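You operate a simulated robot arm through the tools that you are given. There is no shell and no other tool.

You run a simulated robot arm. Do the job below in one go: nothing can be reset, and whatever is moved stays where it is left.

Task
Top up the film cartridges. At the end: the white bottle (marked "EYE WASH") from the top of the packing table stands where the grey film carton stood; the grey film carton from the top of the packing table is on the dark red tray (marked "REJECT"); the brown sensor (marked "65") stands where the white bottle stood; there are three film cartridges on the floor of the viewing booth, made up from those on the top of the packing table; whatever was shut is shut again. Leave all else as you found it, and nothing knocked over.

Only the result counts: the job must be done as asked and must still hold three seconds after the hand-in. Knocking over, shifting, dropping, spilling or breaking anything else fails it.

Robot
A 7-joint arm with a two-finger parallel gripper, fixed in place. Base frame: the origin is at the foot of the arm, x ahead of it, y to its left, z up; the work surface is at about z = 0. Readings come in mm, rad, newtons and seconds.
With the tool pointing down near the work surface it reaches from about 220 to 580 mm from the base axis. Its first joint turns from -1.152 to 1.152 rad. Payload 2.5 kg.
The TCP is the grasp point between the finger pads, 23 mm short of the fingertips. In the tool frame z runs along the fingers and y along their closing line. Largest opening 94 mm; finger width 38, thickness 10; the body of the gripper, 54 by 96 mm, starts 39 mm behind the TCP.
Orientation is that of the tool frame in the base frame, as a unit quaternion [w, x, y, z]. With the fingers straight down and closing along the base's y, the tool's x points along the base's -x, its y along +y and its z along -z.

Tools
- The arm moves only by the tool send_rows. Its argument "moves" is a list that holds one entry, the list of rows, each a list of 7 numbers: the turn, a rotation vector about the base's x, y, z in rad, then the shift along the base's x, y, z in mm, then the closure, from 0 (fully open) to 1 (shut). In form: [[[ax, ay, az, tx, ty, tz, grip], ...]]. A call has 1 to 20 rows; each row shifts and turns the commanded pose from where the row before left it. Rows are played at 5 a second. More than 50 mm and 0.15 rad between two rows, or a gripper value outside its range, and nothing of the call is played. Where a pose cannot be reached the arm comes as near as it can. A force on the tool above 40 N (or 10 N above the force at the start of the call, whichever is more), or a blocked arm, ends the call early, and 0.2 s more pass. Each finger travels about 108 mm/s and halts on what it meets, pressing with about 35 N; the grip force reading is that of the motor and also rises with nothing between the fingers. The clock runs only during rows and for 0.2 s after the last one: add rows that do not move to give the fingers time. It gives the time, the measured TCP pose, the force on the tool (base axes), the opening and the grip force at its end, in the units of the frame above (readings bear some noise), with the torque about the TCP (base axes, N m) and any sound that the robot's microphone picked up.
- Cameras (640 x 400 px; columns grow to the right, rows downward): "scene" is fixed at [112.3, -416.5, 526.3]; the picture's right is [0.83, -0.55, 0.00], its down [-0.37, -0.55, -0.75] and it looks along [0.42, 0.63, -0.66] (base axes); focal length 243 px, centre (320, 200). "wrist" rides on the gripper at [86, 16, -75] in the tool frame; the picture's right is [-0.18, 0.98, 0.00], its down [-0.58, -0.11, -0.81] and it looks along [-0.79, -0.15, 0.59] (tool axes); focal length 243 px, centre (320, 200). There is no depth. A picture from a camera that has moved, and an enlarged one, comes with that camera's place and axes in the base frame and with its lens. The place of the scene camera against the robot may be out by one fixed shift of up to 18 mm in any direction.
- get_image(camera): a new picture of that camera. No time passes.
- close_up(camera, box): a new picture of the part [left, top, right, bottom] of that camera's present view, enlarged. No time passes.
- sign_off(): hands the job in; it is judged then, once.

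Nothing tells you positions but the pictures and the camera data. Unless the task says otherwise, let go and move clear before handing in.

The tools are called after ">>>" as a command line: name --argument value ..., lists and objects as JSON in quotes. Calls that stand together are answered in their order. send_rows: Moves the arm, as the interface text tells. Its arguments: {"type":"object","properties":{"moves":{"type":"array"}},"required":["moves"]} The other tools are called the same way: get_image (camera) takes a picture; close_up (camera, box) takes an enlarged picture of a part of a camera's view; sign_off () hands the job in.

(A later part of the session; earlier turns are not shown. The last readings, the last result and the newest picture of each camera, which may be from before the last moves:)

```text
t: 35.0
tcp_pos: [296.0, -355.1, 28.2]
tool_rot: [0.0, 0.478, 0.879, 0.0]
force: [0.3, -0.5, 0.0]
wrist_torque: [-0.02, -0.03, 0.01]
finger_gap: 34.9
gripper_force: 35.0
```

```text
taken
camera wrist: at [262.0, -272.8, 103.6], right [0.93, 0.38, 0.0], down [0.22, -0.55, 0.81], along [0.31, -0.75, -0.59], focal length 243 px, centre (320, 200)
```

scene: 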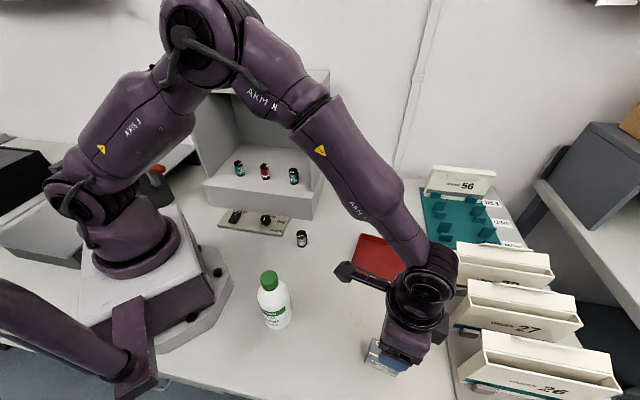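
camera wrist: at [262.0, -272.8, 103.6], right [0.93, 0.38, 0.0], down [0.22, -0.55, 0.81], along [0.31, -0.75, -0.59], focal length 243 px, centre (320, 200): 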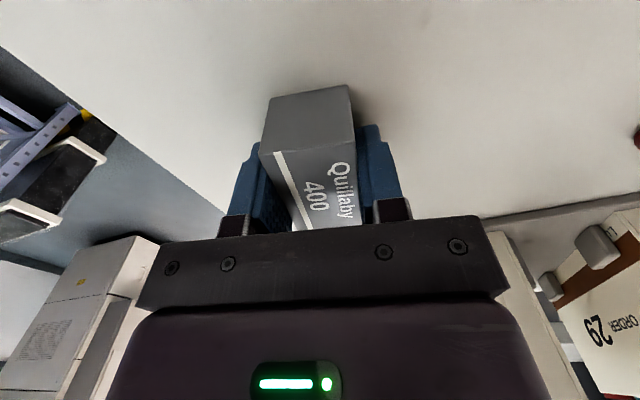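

>>> send_rows --moves '[[[0, 0, 0, 0, 0, 20, 1], [0, 0, 0, 0, 0, 40, 1], [0, 0, 0, 0, 0, 40, 1], [0, 0, 0, 0, 0, 35, 1], [0, 0, 0.01, 32.1, 31, 0, 1], [0, 0, 0.01, 32.1, 31, 0, 1], [0, 0, 0.01, 32.1, 31, 0, 1], [0, 0, 0.01, 32.1, 31, 0, 1], [0, 0, 0.01, 32.1, 31, 0, 1], [0, 0, 0, 0, 0, 0, 1]]]'

>>> get_image --camera "wrist"

>>> get_image --camera "scene"

```text
t: 37.2
tcp_pos: [459.0, -197.0, 164.8]
tool_rot: [0.0, 0.456, 0.89, 0.001]
force: [0.4, -0.1, -0.6]
wrist_torque: [0.01, -0.03, -0.03]
finger_gap: 35.0
gripper_force: 35.6
```

```text
taken
camera wrist: at [421.0, -117.1, 239.7], right [0.91, 0.43, 0.0], down [0.25, -0.54, 0.81], along [0.34, -0.73, -0.59], focal length 243 px, centre (320, 200)
```

wrist: 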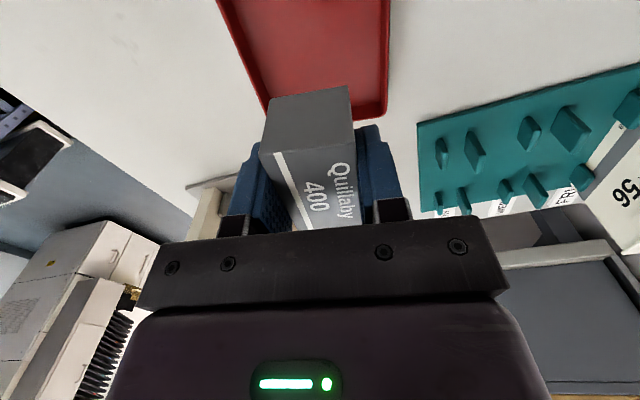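

```text
taken
```

scene: 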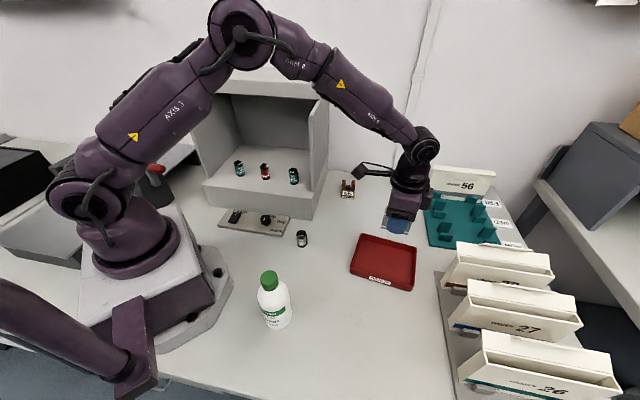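

The carton is above the middle of the tray. I'll lower it slowly to the tray floor.

>>> send_rows --moves '[[[0, 0, 0, -1, -2, -40, 1], [0, 0, 0, -1, -1, -40, 1], [0, 0, 0, 0, 0, -35, 1], [0, 0, 0, 0, 0, -10, 1], [0, 0, 0, 0, 0, 0, 1]]]'

>>> get_image --camera "wrist"

```text
t: 38.4
tcp_pos: [456.4, -202.6, 38.1]
tool_rot: [0.0, 0.455, 0.89, 0.0]
force: [-0.1, 0.4, -0.7]
wrist_torque: [-0.04, 0.0, 0.02]
finger_gap: 34.8
gripper_force: 35.1
```

```text
taken
camera wrist: at [418.2, -122.2, 113.7], right [0.91, 0.43, 0.0], down [0.25, -0.54, 0.81], along [0.34, -0.73, -0.59], focal length 243 px, centre (320, 200)
```

wrist: 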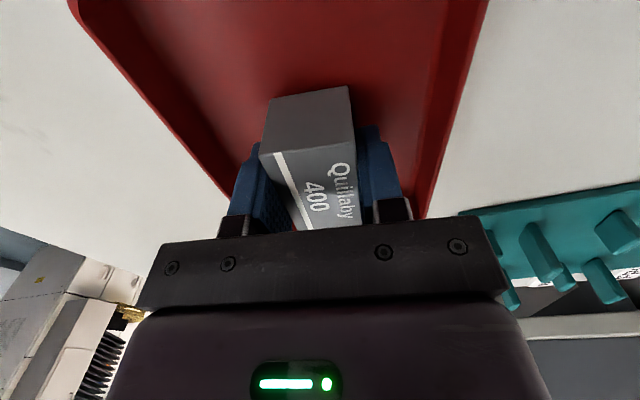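

>>> send_rows --moves '[[[0, 0, 0, 0, 0, -2, 1], [0, 0, 0, 0, 0, -2, 1], [0, 0, 0, 0, 0, -1, 1], [0, 0, 0, 0, 0, 0, 1]]]'

```text
t: 39.4
tcp_pos: [456.0, -203.3, 35.2]
tool_rot: [0.0, 0.456, 0.89, 0.0]
force: [0.6, 0.4, -0.5]
wrist_torque: [0.0, 0.02, -0.01]
finger_gap: 35.2
gripper_force: 35.5
```

>>> send_rows --moves '[[[0, 0, 0, 0, 0, -1, 1], [0, 0, 0, 0, 0, -1, 1], [0, 0, 0, 0, 0, 0, 1]]]'

```text
t: 40.2
tcp_pos: [455.7, -200.4, 33.1]
tool_rot: [0.0, 0.456, 0.89, 0.0]
force: [0.2, -1.0, -0.1]
wrist_torque: [-0.01, 0.03, 0.01]
finger_gap: 35.1
gripper_force: 35.4
```

>>> send_rows --moves '[[[0, 0, 0, 0, 0, -1, 1], [0, 0, 0, 0, 0, 0, 1]]]'

>>> close_up --camera "wrist" --box '[220, 40, 420, 240]'

```text
t: 40.8
tcp_pos: [456.7, -202.2, 32.1]
tool_rot: [0.001, 0.456, 0.89, 0.0]
force: [-1.5, 1.1, 7.9]
wrist_torque: [-0.13, 0.0, -0.02]
finger_gap: 35.1
gripper_force: 34.6
```

```text
2.00 times, centred on (320, 140) of wrist
camera zoom: at [418.1, -121.1, 107.2], right [0.91, 0.43, 0.0], down [0.25, -0.53, 0.81], along [0.34, -0.73, -0.59], focal length 485 px, centre (320, 320)
```

zoom: 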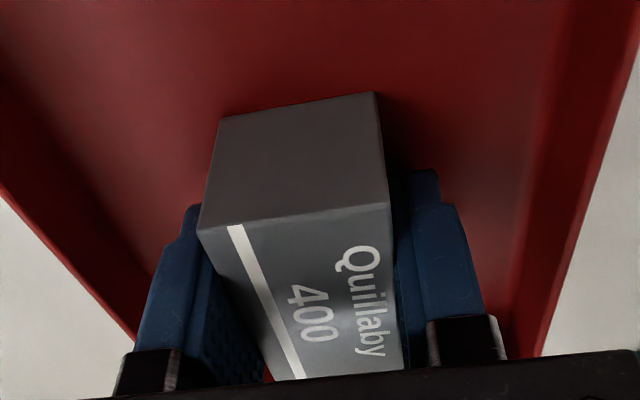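

Contact with the tray floor felt. Release with a modest opening, rise and check.

>>> send_rows --moves '[[[0, 0, 0, 0, 0, 0, 0.8], [0, 0, 0, 0, 0, 0, 0.45], [0, 0, 0, 0, 0, 0, 0.45], [0, 0, 0, 0, 0, 20, 0.45], [0, 0, 0, 0, 0, 40, 0.45], [0, 0, 0, 0, 0, 45, 0.45], [0, 0, 0, 0, 0, 45, 0.45], [0, 0, 0, 0, 0, 0, 0.45]]]'

>>> get_image --camera "wrist"

>>> get_image --camera "scene"

```text
t: 42.6
tcp_pos: [456.1, -203.7, 182.7]
tool_rot: [-0.001, 0.456, 0.89, 0.0]
force: [0.0, 0.3, -0.2]
wrist_torque: [0.03, 0.01, -0.05]
finger_gap: 51.6
gripper_force: 0.0
```

```text
taken
camera wrist: at [419.0, -122.3, 256.9], right [0.91, 0.42, 0.0], down [0.25, -0.54, 0.81], along [0.34, -0.73, -0.59], focal length 243 px, centre (320, 200)
```

wrist: 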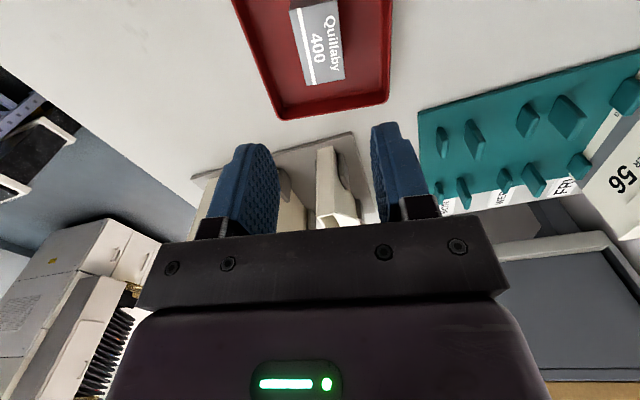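

```text
taken
```

scene: 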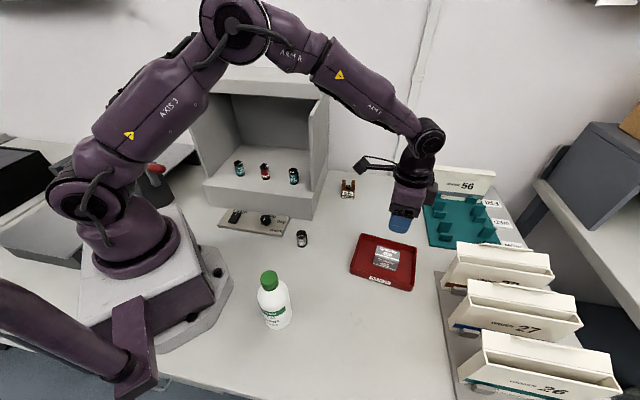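

The carton lies in the tray. Next I go above the bottle at (168,−174), staying high.

>>> send_rows --moves '[[[0, 0, -0.08, -36, 3.5, 10, 0.3], [0, 0, -0.08, -36, 3.5, 10, 0.3], [0, 0, -0.08, -36, 3.5, 10, 0.3], [0, 0, -0.08, -36, 3.5, 10, 0.3], [0, 0, -0.08, -36, 3.5, 10, 0.3], [0, 0, -0.08, -36, 3.5, 10, 0.3], [0, 0, -0.08, -36, 3.5, 10, 0.3], [0, 0, -0.08, -36, 3.5, 10, 0.3], [0, 0, 0, 0, 0, 0, 0.3]]]'

>>> get_image --camera "wrist"

>>> close_up --camera "wrist" --box '[220, 0, 420, 150]'

>>> get_image --camera "scene"

```text
t: 44.6
tcp_pos: [168.4, -173.3, 260.8]
tool_rot: [0.0, 0.712, 0.702, 0.0]
force: [-0.1, 0.1, 0.2]
wrist_torque: [0.0, -0.01, 0.01]
finger_gap: 65.9
gripper_force: 0.1
```

```text
taken
camera wrist: at [184.5, -85.5, 336.6], right [0.98, -0.2, 0.0], down [-0.12, -0.58, 0.81], along [-0.16, -0.79, -0.59], focal length 243 px, centre (320, 200)
```

wrist: 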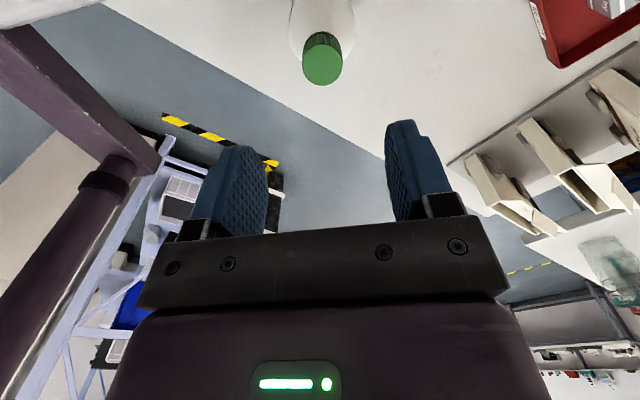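

```text
2.67 times, centred on (320, 75) of wrist
camera zoom: at [184.5, -85.5, 336.6], right [0.98, -0.2, 0.0], down [-0.12, -0.58, 0.81], along [-0.16, -0.79, -0.59], focal length 647 px, centre (320, 533)
```

zoom: 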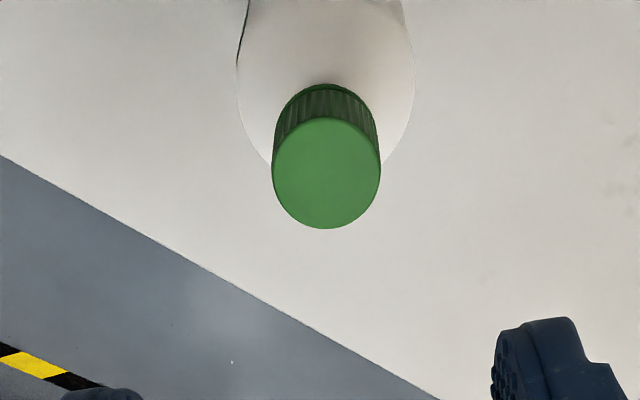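

```text
taken
```

scene: 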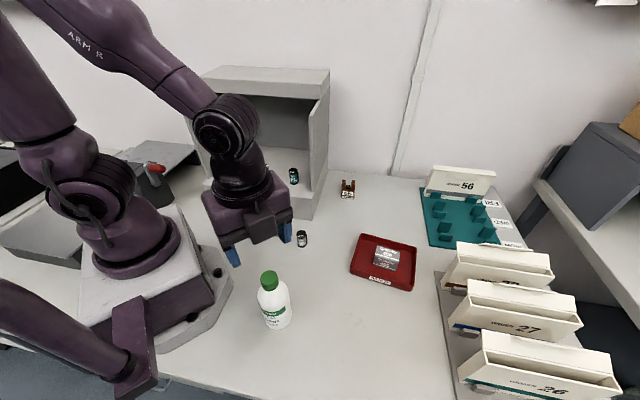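

The bottle cap is centred near (168.5,−174), about 31 mm wide, spanning z ≈ 119–142. I'll go down and grip the cap just above the shoulder.

>>> send_rows --moves '[[[0, 0, 0, 1.2, -2.6, -30, 0.3], [0, 0, 0, 0, 0, -35, 0.3], [0, 0, 0, 0, 0, -35, 0.3], [0, 0, 0, 0, 0, -14, 0.3], [0, 0, 0, 0, 0, 0, 0.3]]]'

>>> get_image --camera "wrist"

>>> close_up --camera "scene" --box '[200, 200, 330, 340]'

```text
t: 45.8
tcp_pos: [169.3, -176.6, 145.4]
tool_rot: [0.0, 0.713, 0.701, -0.001]
force: [-0.9, -0.3, -0.3]
wrist_torque: [0.0, 0.01, -0.03]
finger_gap: 65.8
gripper_force: 0.1
```

```text
taken
camera wrist: at [187.8, -89.2, 221.0], right [0.98, -0.2, 0.0], down [-0.12, -0.58, 0.81], along [-0.16, -0.79, -0.59], focal length 243 px, centre (320, 200)
```

wrist: 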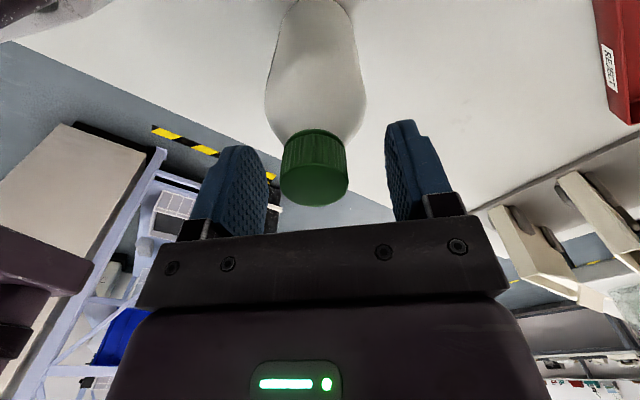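

```text
2.86 times, centred on (265, 270) of scene
camera zoom: at [112.3, -416.5, 526.3], right [0.83, -0.55, 0.0], down [-0.37, -0.55, -0.75], along [0.42, 0.63, -0.66], focal length 694 px, centre (477, 0)
```

zoom: 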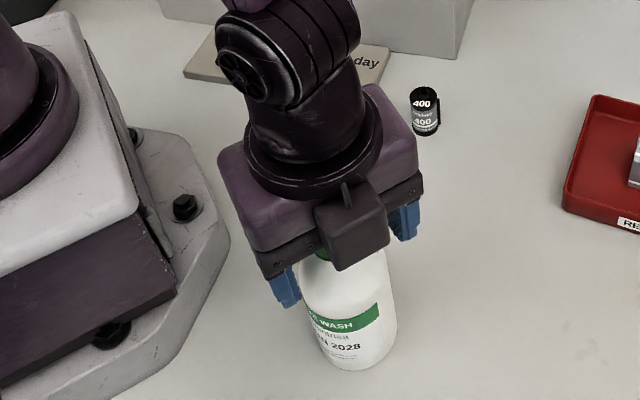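

>>> send_rows --moves '[[[0, 0, 0, -2.2, 1, -2, 0.3], [0, 0, 0, 0, 0, -3, 0.3], [0, 0, 0, 0, 0, 0, 0.4], [0, 0, 0, 0, 0, 0, 0.55]]]'

>>> close_up --camera "wrist" --box '[200, 40, 440, 240]'

```text
t: 46.8
tcp_pos: [168.3, -175.0, 141.7]
tool_rot: [0.0, 0.713, 0.701, 0.0]
force: [0.4, -0.6, 0.2]
wrist_torque: [-0.04, 0.01, 0.02]
finger_gap: 42.2
gripper_force: 0.1
```

```text
2.00 times, centred on (320, 140) of wrist
camera zoom: at [184.6, -87.8, 217.0], right [0.98, -0.2, 0.0], down [-0.12, -0.58, 0.81], along [-0.16, -0.79, -0.59], focal length 485 px, centre (320, 320)
```

zoom: 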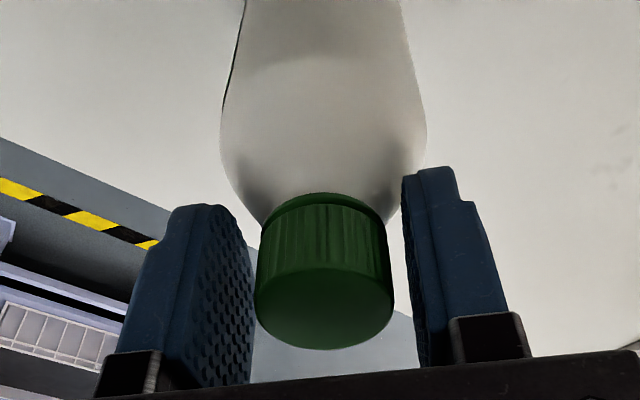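

The closer view shows the cap sits higher than I thought (about z 130–152), so the fingertips are beside the shoulder. I'll raise the gripper and re-check before closing.

>>> send_rows --moves '[[[0, 0, 0, 0, 2.5, 6, 0.55], [0, 0, 0, 0, 0, 5, 0.55], [0, 0, 0, 0, 0, 0, 0.55]]]'

>>> close_up --camera "wrist" --box '[200, 40, 440, 240]'

>>> close_up --camera "scene" --box '[230, 230, 320, 340]'

```text
t: 47.6
tcp_pos: [168.5, -173.9, 155.0]
tool_rot: [0.0, 0.713, 0.701, 0.0]
force: [-0.2, -0.2, -0.3]
wrist_torque: [0.02, 0.01, 0.01]
finger_gap: 42.1
gripper_force: 0.1
```

```text
2.00 times, centred on (320, 140) of wrist
camera zoom: at [184.6, -85.4, 229.0], right [0.98, -0.2, 0.0], down [-0.12, -0.58, 0.81], along [-0.16, -0.79, -0.59], focal length 485 px, centre (320, 320)
```

zoom: 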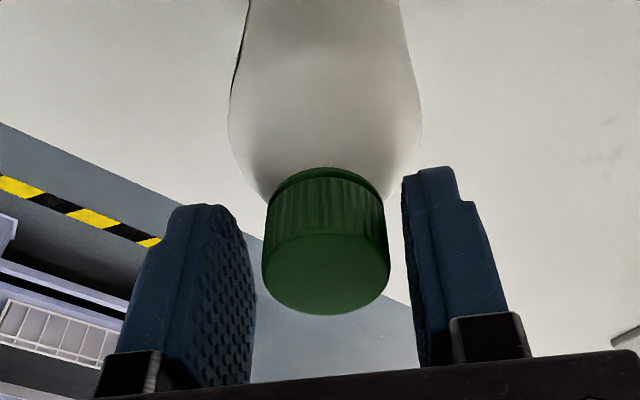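

```text
3.64 times, centred on (275, 285) of scene
camera zoom: at [112.3, -416.5, 526.3], right [0.83, -0.55, 0.0], down [-0.37, -0.55, -0.75], along [0.42, 0.63, -0.66], focal length 883 px, centre (484, -109)
```

zoom: 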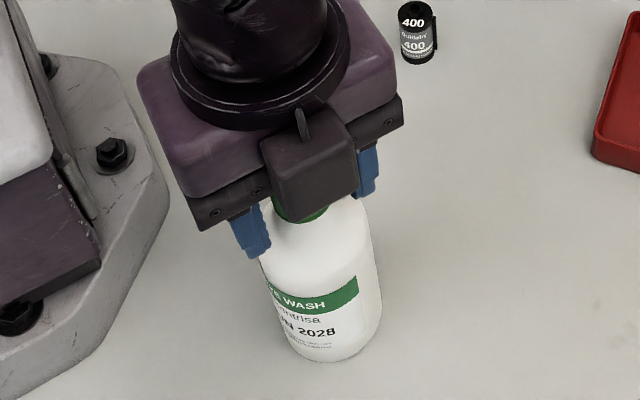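

Triangulating the two views puts the bottle axis at about (169.7,−167.3) with the cap from z ≈ 135 to 155. I'll adjust to that, then close gently.

>>> send_rows --moves '[[[0, 0, 0, 2.2, 3.8, 4, 0.5], [0, 0, 0, 0, 0, 0, 0.5]]]'

>>> close_up --camera "wrist" --box '[200, 40, 440, 240]'

```text
t: 48.2
tcp_pos: [169.9, -169.2, 158.3]
tool_rot: [0.0, 0.712, 0.702, 0.0]
force: [0.1, 0.6, 1.1]
wrist_torque: [0.01, 0.0, 0.0]
finger_gap: 47.2
gripper_force: 0.0
```

```text
2.00 times, centred on (320, 140) of wrist
camera zoom: at [186.7, -81.5, 233.1], right [0.98, -0.2, 0.0], down [-0.12, -0.58, 0.81], along [-0.16, -0.79, -0.59], focal length 485 px, centre (320, 320)
```

zoom: 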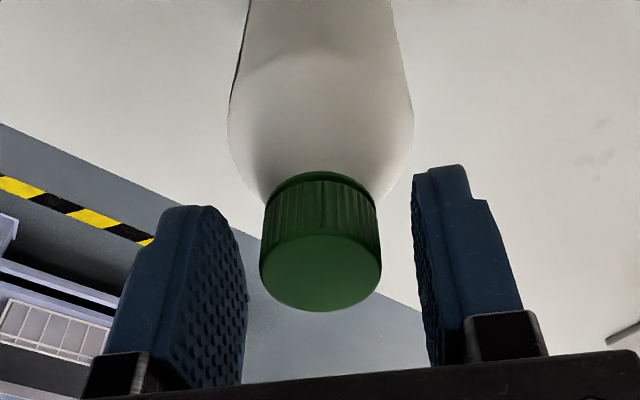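

>>> send_rows --moves '[[[0, 0, 0, 0.4, 0, 0, 0.6], [0, 0, 0, 0, 0, 0, 0.67], [0, 0, 0, 0, 0, 0, 0.75], [0, 0, 0, 0, 0, 0, 1], [0, 0, 0, 0, 0, 0, 1], [0, 0, 0, 0, 0, 0, 1]]]'

>>> close_up --camera "wrist" --box '[200, 40, 440, 240]'

>>> close_up --camera "scene" --box '[230, 230, 320, 340]'

```text
t: 49.6
tcp_pos: [169.1, -169.1, 158.7]
tool_rot: [0.0, 0.712, 0.702, 0.0]
force: [-0.8, 0.2, 2.2]
wrist_torque: [0.05, -0.02, -0.01]
finger_gap: 28.5
gripper_force: 34.9
```

```text
2.00 times, centred on (320, 140) of wrist
camera zoom: at [186.6, -81.5, 233.1], right [0.98, -0.2, 0.0], down [-0.12, -0.58, 0.81], along [-0.16, -0.79, -0.59], focal length 485 px, centre (320, 320)
```

zoom: 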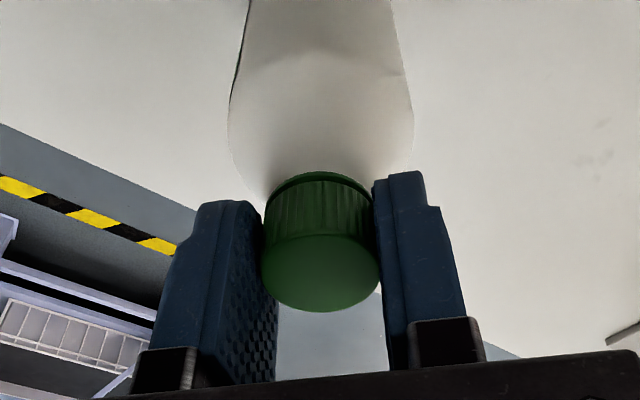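

```text
3.64 times, centred on (275, 285) of scene
camera zoom: at [112.3, -416.5, 526.3], right [0.83, -0.55, 0.0], down [-0.37, -0.55, -0.75], along [0.42, 0.63, -0.66], focal length 883 px, centre (484, -109)
```

zoom: 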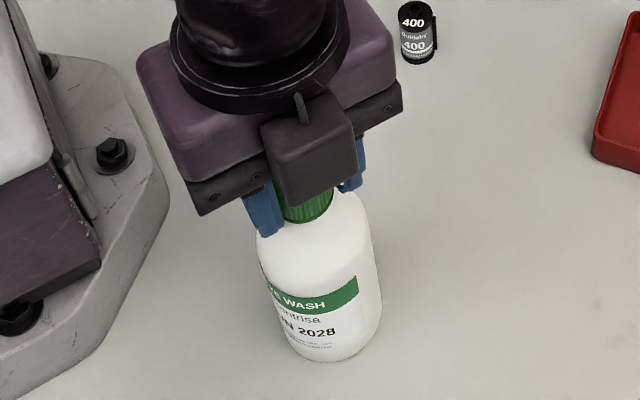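

The cap is gripped (28.5 mm). I lift a little and check that the bottle hangs straight.

>>> send_rows --moves '[[[0, 0, 0, 0, 0, 5, 1], [0, 0, 0, 0, 0, 10, 1], [0, 0, 0, 0, 0, 15, 1], [0, 0, 0, 0, 0, 10, 1], [0, 0, 0, 0, 0, 0, 1]]]'

>>> close_up --camera "wrist" --box '[200, 0, 440, 240]'

>>> close_up --camera "scene" --box '[230, 200, 320, 340]'

```text
t: 50.8
tcp_pos: [168.7, -168.9, 198.2]
tool_rot: [0.0, 0.712, 0.702, 0.0]
force: [0.4, 0.8, -3.2]
wrist_torque: [0.02, 0.0, -0.01]
finger_gap: 29.0
gripper_force: 35.3
```

```text
1.67 times, centred on (320, 120) of wrist
camera zoom: at [185.9, -82.0, 273.4], right [0.98, -0.2, 0.0], down [-0.12, -0.58, 0.81], along [-0.16, -0.79, -0.59], focal length 404 px, centre (320, 333)
```

zoom: 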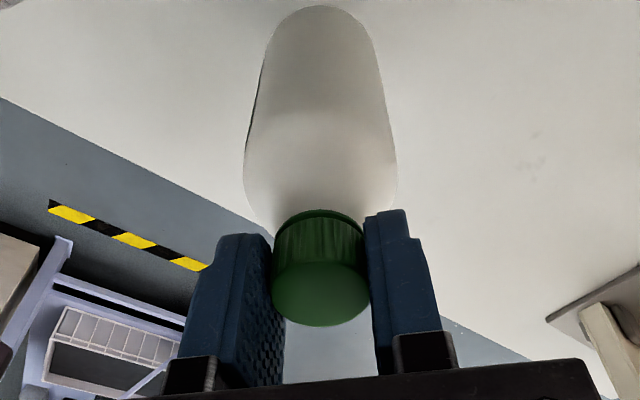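

```text
2.86 times, centred on (275, 270) of scene
camera zoom: at [112.3, -416.5, 526.3], right [0.83, -0.55, 0.0], down [-0.37, -0.55, -0.75], along [0.42, 0.63, -0.66], focal length 694 px, centre (449, 0)
```

zoom: 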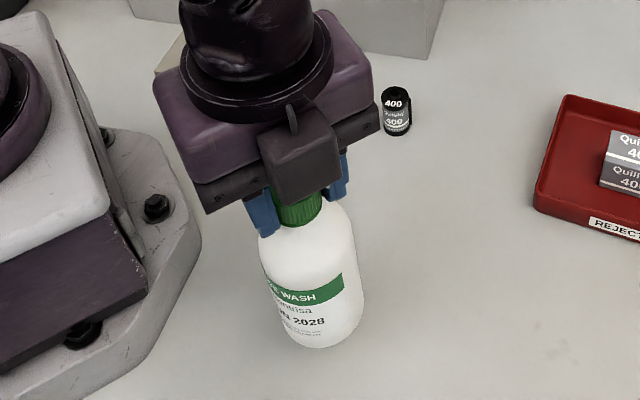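

>>> send_rows --moves '[[[0, 0, 0, 8, -11.5, 0, 1], [0, 0, 0, 16, -23.2, 0, 1], [0, 0, 0, 16, -23.2, 0, 1], [0, 0, 0, 16, -23.2, 0, 1], [0, 0, 0, 16, -23.2, 0, 1], [0, 0, 0, 16, -23.2, 0, 1], [0, 0, 0, 16, -23.2, 0, 1], [0, 0, 0, 16, -23.2, 0, 1], [0, 0, 0, 8, -11.6, 0, 1], [0, 0, 0, 0, 0, 0, 1], [0, 0, 0, 0, 0, 0, 1]]]'

>>> get_image --camera "wrist"

>>> get_image --camera "scene"

```text
t: 53.2
tcp_pos: [296.9, -354.9, 197.9]
tool_rot: [0.0, 0.713, 0.702, 0.0]
force: [0.4, 0.6, -2.9]
wrist_torque: [-0.01, 0.01, -0.02]
finger_gap: 28.7
gripper_force: 35.1
```

```text
taken
camera wrist: at [313.8, -267.2, 272.0], right [0.98, -0.2, 0.0], down [-0.12, -0.58, 0.81], along [-0.16, -0.79, -0.59], focal length 243 px, centre (320, 200)
```

wrist: 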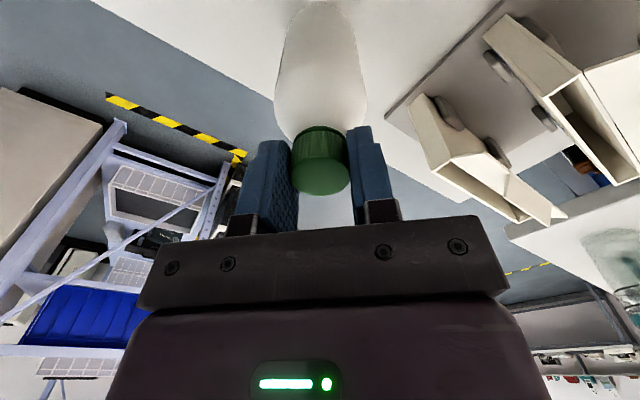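

```text
taken
```

scene: 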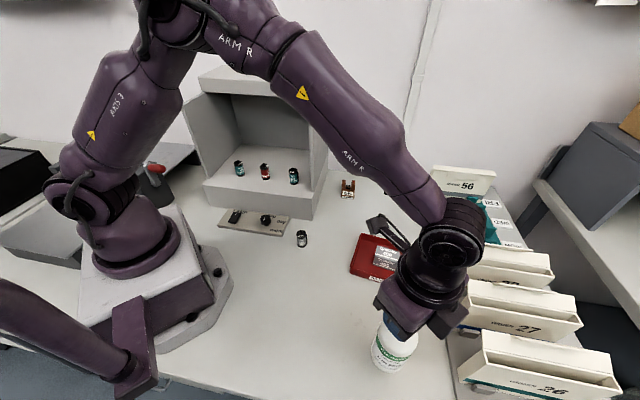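

>>> send_rows --moves '[[[0, 0, 0, 0.4, 0, -15, 1], [0, 0, 0, 0, 0, -14, 1], [0, 0, 0, 0, 0, -5, 1], [0, 0, 0, 0, 0, -2, 1], [0, 0, 0, 0, 0, 0, 1]]]'

```text
t: 54.4
tcp_pos: [298.7, -354.4, 161.8]
tool_rot: [0.001, 0.713, 0.701, 0.001]
force: [-0.4, 0.6, -1.7]
wrist_torque: [-0.01, 0.02, 0.01]
finger_gap: 29.0
gripper_force: 35.0
```

>>> send_rows --moves '[[[0, 0, 0, 0, 0, -1.5, 1], [0, 0, 0, 0, 0, -1, 1], [0, 0, 0, 0, 0, 0, 1]]]'

```text
t: 55.2
tcp_pos: [297.9, -354.4, 159.8]
tool_rot: [0.0, 0.712, 0.702, 0.001]
force: [-0.3, -1.1, -2.9]
wrist_torque: [-0.01, -0.03, 0.0]
finger_gap: 29.0
gripper_force: 35.4
```

>>> send_rows --moves '[[[0, 0, 0, 0, 0, -1, 1], [0, 0, 0, 0, 0, -0.5, 1], [0, 0, 0, 0, 0, 0, 1]]]'

>>> get_image --camera "wrist"

```text
t: 56.0
tcp_pos: [297.3, -354.9, 157.7]
tool_rot: [0.0, 0.713, 0.701, 0.0]
force: [0.3, 2.3, 9.6]
wrist_torque: [0.42, 0.3, 0.02]
finger_gap: 29.1
gripper_force: 35.0
```

```text
taken
camera wrist: at [314.8, -266.9, 233.0], right [0.98, -0.2, 0.0], down [-0.12, -0.58, 0.81], along [-0.16, -0.79, -0.59], focal length 243 px, centre (320, 200)
```

wrist: 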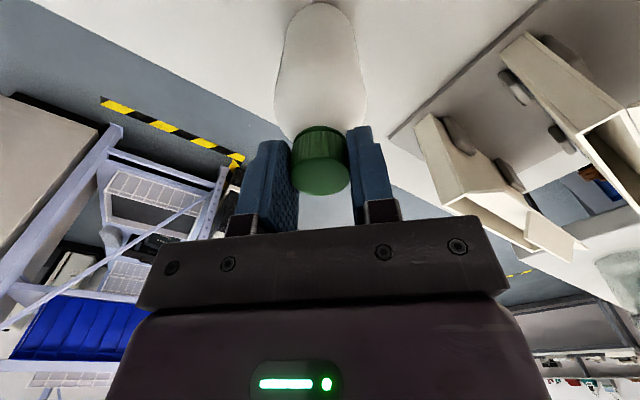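

The bottle rests on the table. I open and rise straight up.

>>> send_rows --moves '[[[0, 0, 0, 0, 0, 0.5, 1], [0, 0, 0, 0, 0, 0, 0.65], [0, 0, 0, 0, 0, 0, 0.5], [0, 0, 0, 0, 0, 0, 0.35], [0, 0, 0, 0, 0, 0, 0.3], [0, 0, 0, 0, 0, 15, 0.3], [0, 0, 0, 0, 0, 35, 0.3], [0, 0, 0, 0, 0, 45, 0.3], [0, 0, 0, 0, 0, 30, 0.3], [0, 0, 0, 0, 0, 0, 0.3]]]'

>>> get_image --camera "wrist"

>>> get_image --camera "scene"

```text
t: 58.2
tcp_pos: [297.1, -354.0, 284.0]
tool_rot: [-0.001, 0.713, 0.701, 0.0]
force: [0.7, 0.5, 0.7]
wrist_torque: [-0.03, -0.02, 0.03]
finger_gap: 65.9
gripper_force: 0.1
```

```text
taken
camera wrist: at [313.1, -267.4, 359.0], right [0.98, -0.2, 0.0], down [-0.12, -0.58, 0.81], along [-0.16, -0.79, -0.59], focal length 243 px, centre (320, 200)
```

wrist: 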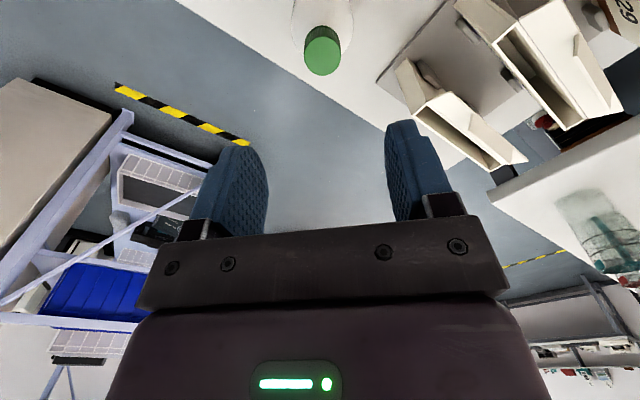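

```text
taken
```

scene: 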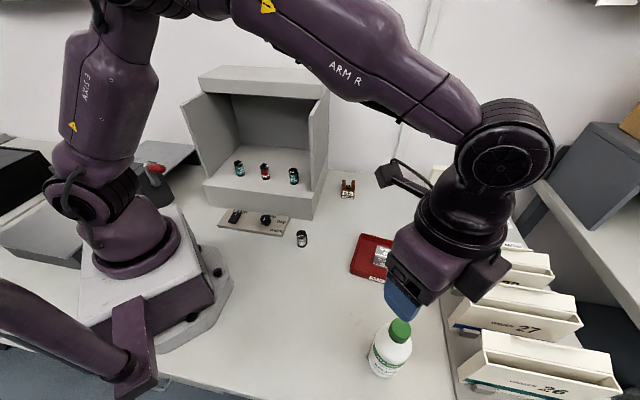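

The bottle stands where the carton was. Now to the brown sensor; I rotate the wrist well before nearing the booth wall and hover above it.

>>> send_rows --moves '[[[0, 0, 0.15, 20.5, 38.8, 0, 0.3], [0, 0, 0.15, 20.5, 38.8, 0, 0.3], [0, 0, 0.15, 20.5, 38.8, 0, 0.3], [0, 0, 0.15, 20.5, 38.8, 0, 0.3], [0, 0, 0.15, 20.5, 38.8, 0, 0.3], [0, 0, 0.15, 20.5, 38.8, 0, 0.3], [0, 0, 0.15, 0, 0, 0, 0.3], [0, 0, 0.15, 0, 0, 0, 0.3], [0, 0, 0.15, 0, 0, 0, 0.3], [0, 0, 0.15, 0, 0, 0, 0.3], [0, 0, 0.15, 0, 0, 0, 0.3], [0, 0, 0.13, 20.8, 30, -15, 0.3], [0, 0, 0.13, 20.8, 30, -15, 0.3], [0, 0, 0.13, 20.8, 30, -15, 0.3], [0, 0, 0.13, 20.8, 30, -15, 0.3], [0, 0, 0.13, 20.8, 30, -15, 0.3], [0, 0, 0.13, 20.8, 30, -15, 0.3], [0, 0, 0, 0, 0, 0, 0.3]]]'

>>> get_image --camera "wrist"

>>> close_up --camera "wrist" --box '[220, 0, 420, 150]'

>>> get_image --camera "scene"

```text
t: 62.0
tcp_pos: [545.9, 59.3, 192.2]
tool_rot: [0.0, -0.41, 0.912, 0.001]
force: [-0.7, -0.2, 0.0]
wrist_torque: [0.0, 0.02, -0.01]
finger_gap: 65.9
gripper_force: 0.1
```

```text
taken
camera wrist: at [476.7, 6.4, 266.9], right [-0.61, 0.79, 0.0], down [0.47, 0.36, 0.81], along [0.64, 0.49, -0.59], focal length 243 px, centre (320, 200)
```

wrist: 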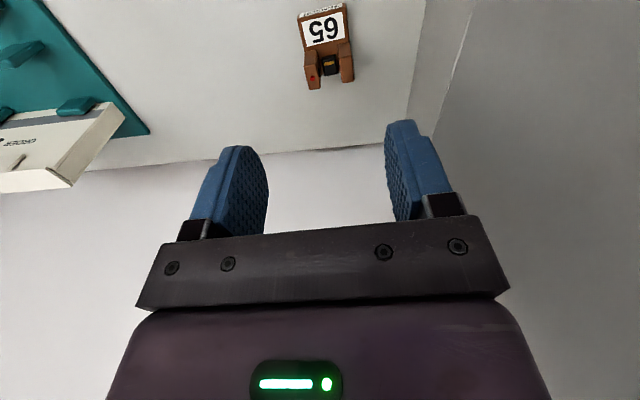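

```text
2.67 times, centred on (320, 75) of wrist
camera zoom: at [476.7, 6.4, 266.9], right [-0.61, 0.79, 0.0], down [0.47, 0.36, 0.81], along [0.64, 0.49, -0.59], focal length 647 px, centre (320, 533)
```

zoom: 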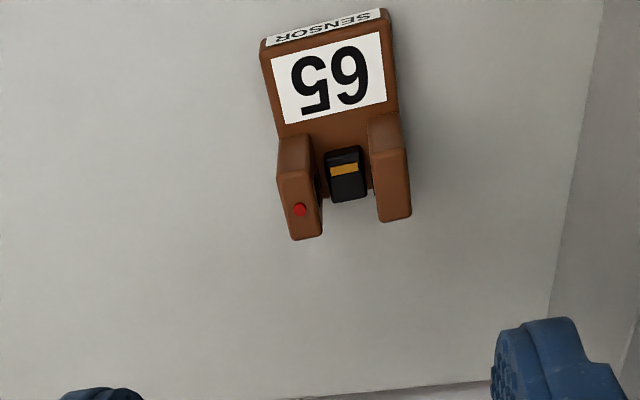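

```text
taken
```

scene: 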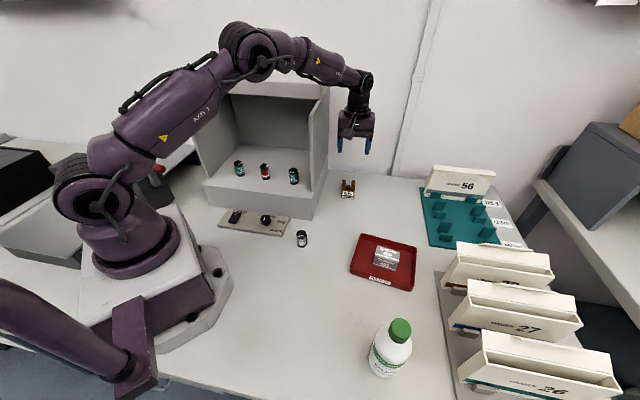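

The sensor's base is about 43 mm wide with posts up to z ≈ 45; centre ≈ (551,72). I'll shift over it and go down in stages.

>>> send_rows --moves '[[[0, 0, 0, 2.6, 6, -30, 0.3], [0, 0, 0, 2.6, 6, -40, 0.3], [0, 0, 0, 0, 0, -40, 0.3], [0, 0, 0, 0, 0, 0, 0.3]]]'

>>> get_image --camera "wrist"

>>> close_up --camera "wrist" --box '[200, 0, 440, 200]'

>>> close_up --camera "scene" --box '[290, 90, 420, 230]'

```text
t: 63.0
tcp_pos: [553.6, 71.7, 87.1]
tool_rot: [0.005, -0.408, 0.913, -0.002]
force: [-0.7, 0.6, -0.5]
wrist_torque: [0.01, -0.02, -0.01]
finger_gap: 65.7
gripper_force: 0.0
```

```text
taken
camera wrist: at [482.4, 19.0, 160.1], right [-0.61, 0.79, -0.01], down [0.46, 0.36, 0.81], along [0.64, 0.49, -0.58], focal length 243 px, centre (320, 200)
```

wrist: 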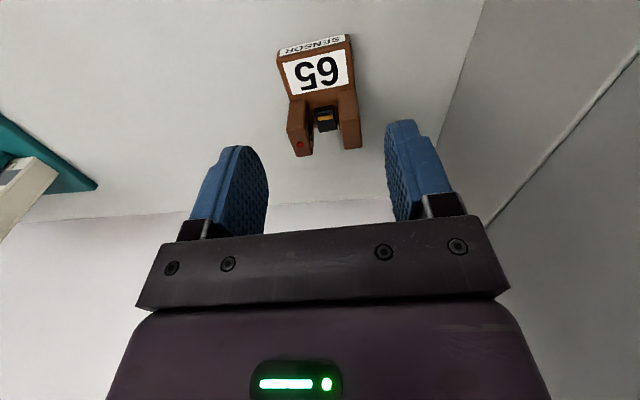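

```text
2.00 times, centred on (320, 100) of wrist
camera zoom: at [482.4, 19.0, 160.1], right [-0.61, 0.79, -0.01], down [0.46, 0.36, 0.81], along [0.64, 0.49, -0.58], focal length 485 px, centre (320, 400)
```

zoom: 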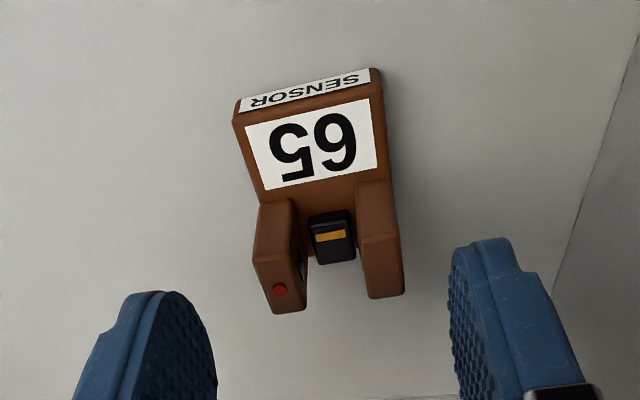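

```text
2.86 times, centred on (355, 160) of scene
camera zoom: at [112.2, -416.5, 526.3], right [0.83, -0.55, 0.0], down [-0.37, -0.55, -0.75], along [0.42, 0.63, -0.66], focal length 694 px, centre (220, 314)
```

zoom: 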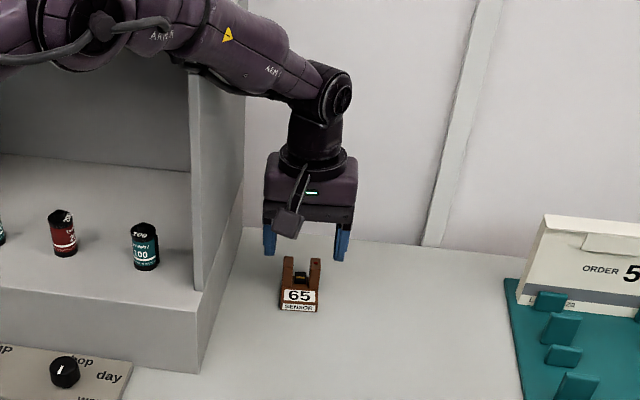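

The arm is near its reach limit here (slight tilt in the reading). I'll pull the grasp point a little toward the robot, which still lets the pads cover the base and the front of the posts, and check.

>>> send_rows --moves '[[[0, 0, 0, -5, -6, 0, 0.3], [0, 0, 0, 0, 0, -12, 0.3], [0, 0, 0, 0, 0, 0, 0.3]]]'

>>> close_up --camera "wrist" --box '[200, 0, 440, 200]'

```text
t: 63.8
tcp_pos: [549.1, 64.3, 77.9]
tool_rot: [0.008, -0.408, 0.913, -0.003]
force: [0.7, 0.6, -1.0]
wrist_torque: [0.02, 0.03, 0.0]
finger_gap: 65.8
gripper_force: 0.0
```

```text
2.00 times, centred on (320, 100) of wrist
camera zoom: at [478.0, 11.4, 152.0], right [-0.61, 0.79, -0.01], down [0.46, 0.36, 0.81], along [0.65, 0.49, -0.58], focal length 485 px, centre (320, 400)
```

zoom: 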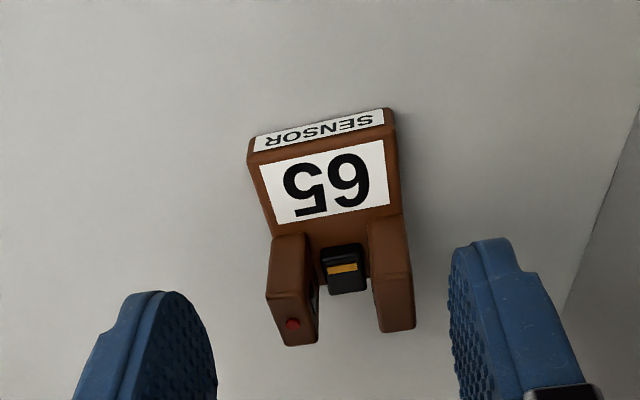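

Straight-down reach is short here, so I'll raise a little and tilt the tool about its closing line (fingers leaning outward), which keeps the pads parallel to the sensor's sides.

>>> send_rows --moves '[[[0, 0, 0, 0, 0, 18, 0.3], [0.0935, -0.083, 0, 0, 0, 0, 0.3], [0.0935, -0.083, 0, 0, 0, 0, 0.3], [0, 0, 0, 0, 0, 0, 0.3], [0, 0, 0, 0, 0, 0, 0.3]]]'

>>> get_image --camera "wrist"

>>> close_up --camera "wrist" --box '[200, 0, 440, 200]'

>>> close_up --camera "scene" --box '[290, 90, 420, 230]'

```text
t: 65.0
tcp_pos: [545.4, 63.8, 89.1]
tool_rot: [0.115, -0.406, 0.905, 0.052]
force: [-0.1, 0.6, -0.3]
wrist_torque: [0.03, -0.01, 0.0]
finger_gap: 65.8
gripper_force: 0.0
```

```text
taken
camera wrist: at [464.3, 0.2, 140.0], right [-0.62, 0.79, 0.05], down [0.32, 0.2, 0.93], along [0.72, 0.58, -0.38], focal length 243 px, centre (320, 200)
```

wrist: 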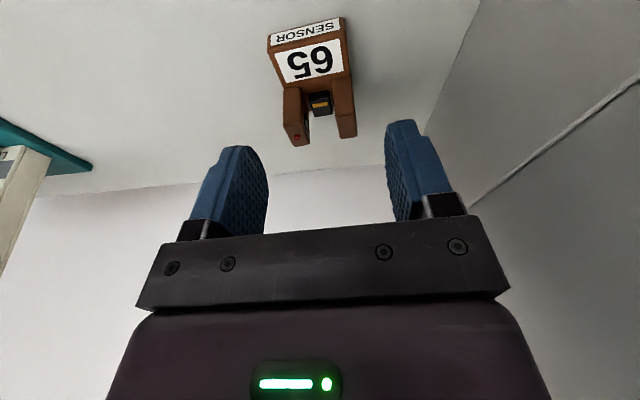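

```text
2.00 times, centred on (320, 100) of wrist
camera zoom: at [464.3, 0.2, 140.0], right [-0.62, 0.79, 0.05], down [0.32, 0.2, 0.93], along [0.72, 0.58, -0.38], focal length 485 px, centre (320, 400)
```

zoom: 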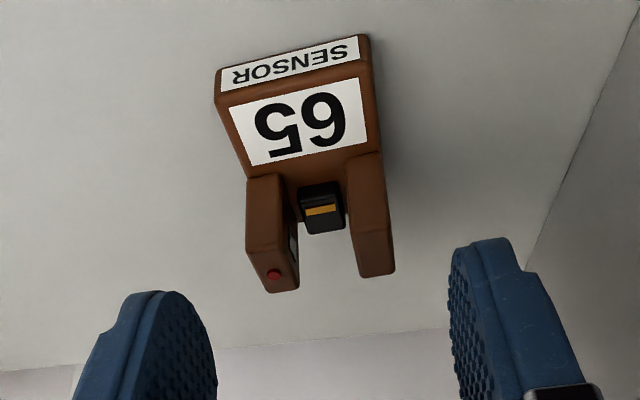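

```text
2.86 times, centred on (355, 160) of scene
camera zoom: at [112.3, -416.5, 526.3], right [0.83, -0.55, 0.0], down [-0.37, -0.55, -0.75], along [0.42, 0.63, -0.66], focal length 694 px, centre (220, 314)
```

zoom: 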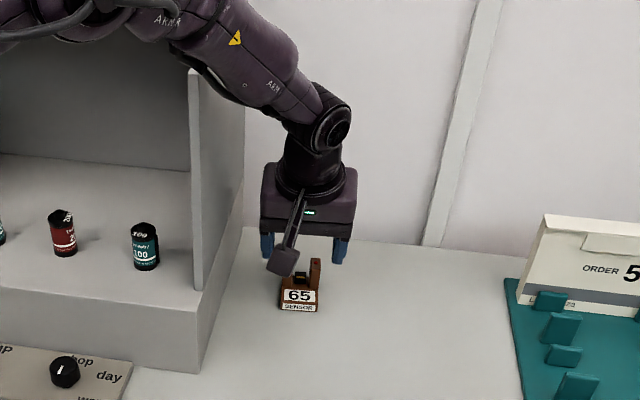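

>>> send_rows --moves '[[[0, 0, 0, 3.3, 3.7, -25, 0.3], [0, 0, 0, 0, 0, -25, 0.3], [0, 0, 0, 0, 0, -6, 0.3], [0, 0, 0, 0, 0, 0, 0.3], [0, 0, 0, 0, 0, 0, 0.3]]]'

>>> get_image --camera "wrist"

>>> close_up --camera "scene" --box '[290, 90, 420, 230]'

```text
t: 66.2
tcp_pos: [548.8, 66.4, 32.4]
tool_rot: [0.114, -0.405, 0.906, 0.05]
force: [-0.8, -0.3, 0.4]
wrist_torque: [0.0, 0.0, 0.01]
finger_gap: 65.7
gripper_force: 0.0
```

```text
taken
camera wrist: at [467.9, 2.6, 84.0], right [-0.62, 0.79, 0.05], down [0.32, 0.2, 0.93], along [0.72, 0.58, -0.38], focal length 243 px, centre (320, 200)
```

wrist: 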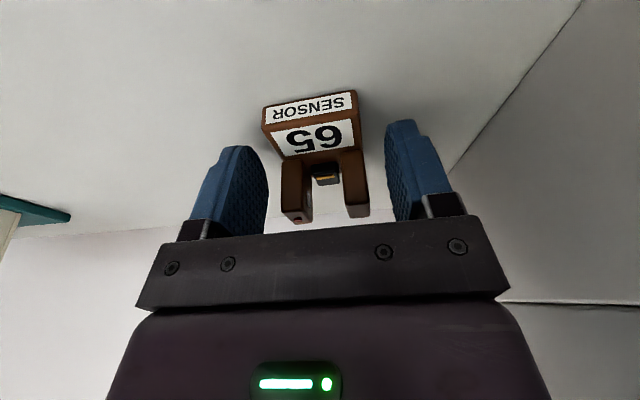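

```text
2.86 times, centred on (355, 160) of scene
camera zoom: at [112.3, -416.5, 526.3], right [0.83, -0.55, 0.0], down [-0.37, -0.55, -0.75], along [0.42, 0.63, -0.66], focal length 694 px, centre (220, 314)
```

zoom: 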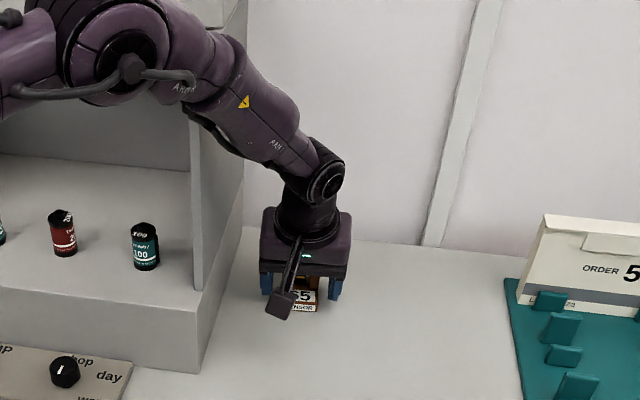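

>>> send_rows --moves '[[[0, 0, 0, 0, 0, 0, 0.45], [0, 0, 0, 0, 0, 0, 0.6], [0, 0, 0, 0, 0, 0, 1], [0, 0, 0, 0, 0, 0, 1], [0, 0, 0, 0, 0, 0, 1]]]'

>>> get_image --camera "wrist"

```text
t: 67.4
tcp_pos: [548.3, 67.7, 33.8]
tool_rot: [0.115, -0.406, 0.905, 0.051]
force: [-0.1, 1.6, 1.0]
wrist_torque: [0.1, 0.0, 0.0]
finger_gap: 43.4
gripper_force: 34.4
```

```text
taken
camera wrist: at [467.9, 2.7, 84.2], right [-0.62, 0.79, 0.05], down [0.32, 0.2, 0.93], along [0.72, 0.58, -0.38], focal length 243 px, centre (320, 200)
```

wrist: 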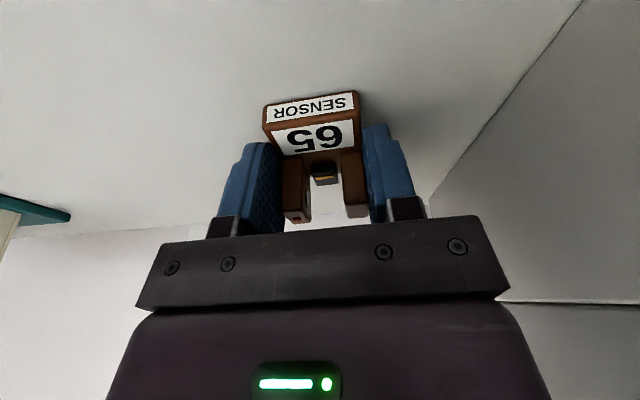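

The sensor is gripped (43.4 mm). Lift it straight up and check.

>>> send_rows --moves '[[[0, 0, 0, 0, 0, 10, 1], [0, 0, 0, 0, 0, 25, 1], [0, 0, 0, -6, -8, 35, 1], [0, 0, 0, -15, -20, 35, 1], [0, 0, 0, -15, -20, 35, 1], [0, 0, 0, 0, 0, 0, 1]]]'

>>> get_image --camera "wrist"

>>> get_image --camera "scene"

```text
t: 68.8
tcp_pos: [514.0, 22.5, 174.9]
tool_rot: [0.113, -0.406, 0.905, 0.051]
force: [0.4, 0.3, 0.2]
wrist_torque: [-0.02, 0.01, -0.02]
finger_gap: 43.3
gripper_force: 34.9
```

```text
taken
camera wrist: at [433.6, -42.3, 225.1], right [-0.62, 0.79, 0.05], down [0.32, 0.2, 0.93], along [0.72, 0.58, -0.38], focal length 243 px, centre (320, 200)
```

wrist: 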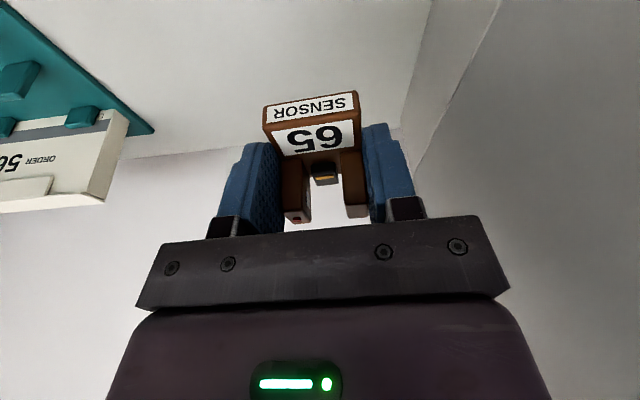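

```text
taken
```

scene: 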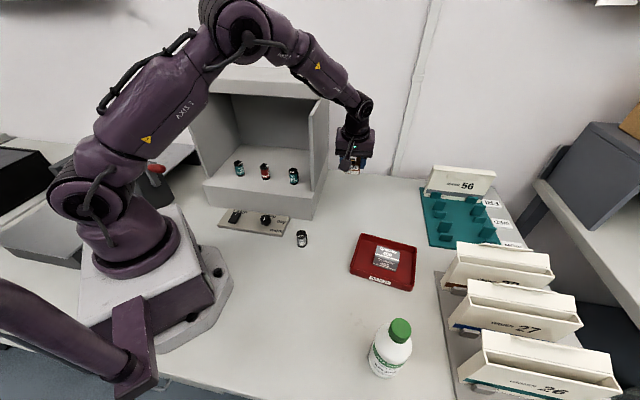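

>>> send_rows --moves '[[[0, 0, 0, -18.9, -20.5, 5, 1], [0, 0, 0, -18.9, -20.5, 5, 1], [0, 0, -0.15, -18.9, -20.5, 5, 1], [0, 0, -0.15, -18.9, -20.5, 5, 1], [0, 0, -0.15, -18.9, -20.5, 5, 1], [0, 0, -0.15, -18.9, -20.5, 5, 1], [0, 0, -0.15, -13.75, -7.5, 0, 1], [0, 0, -0.15, -13.75, -7.5, 0, 1], [0, 0, -0.15, -13.75, -7.5, 0, 1], [0, 0, -0.15, -13.75, -7.5, 0, 1], [0, 0, -0.15, -13.75, -7.5, 0, 1], [0, 0, -0.15, -13.75, -7.5, 0, 1], [0, 0, -0.15, -13.75, -7.5, 0, 1], [0, 0, -0.15, -13.75, -7.5, 0, 1], [0, 0, -0.15, -10, -1, 0, 1], [0, 0, -0.15, -10, -1, 0, 1], [0, 0, -0.15, -10, -1, 0, 1], [0, 0, -0.15, -10, -1, 0, 1], [0, 0, -0.15, -10, -1, 0, 1], [0, 0, 0, 0, 0, 0, 1]]]'

>>> get_image --camera "wrist"

>>> get_image --camera "scene"

```text
t: 73.0
tcp_pos: [239.5, -167.2, 203.4]
tool_rot: [0.081, 0.748, 0.653, -0.093]
force: [0.6, -0.3, 0.2]
wrist_torque: [-0.03, -0.02, 0.02]
finger_gap: 43.4
gripper_force: 34.7
```

```text
taken
camera wrist: at [268.9, -67.5, 254.6], right [0.95, -0.31, 0.05], down [-0.16, -0.35, 0.93], along [-0.27, -0.89, -0.38], focal length 243 px, centre (320, 200)
```

wrist: 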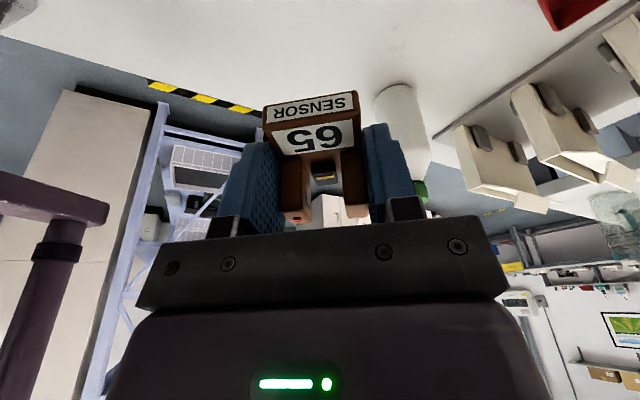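

```text
taken
```

scene: 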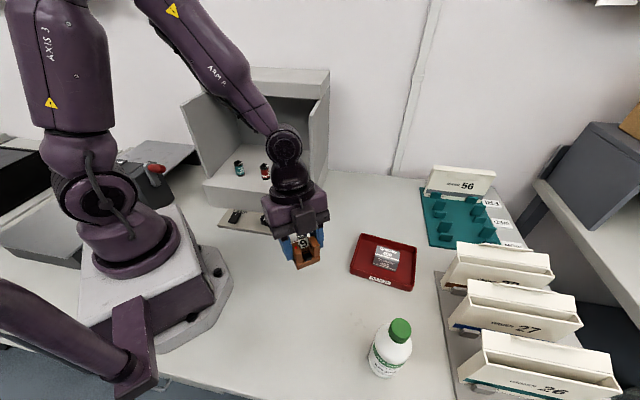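

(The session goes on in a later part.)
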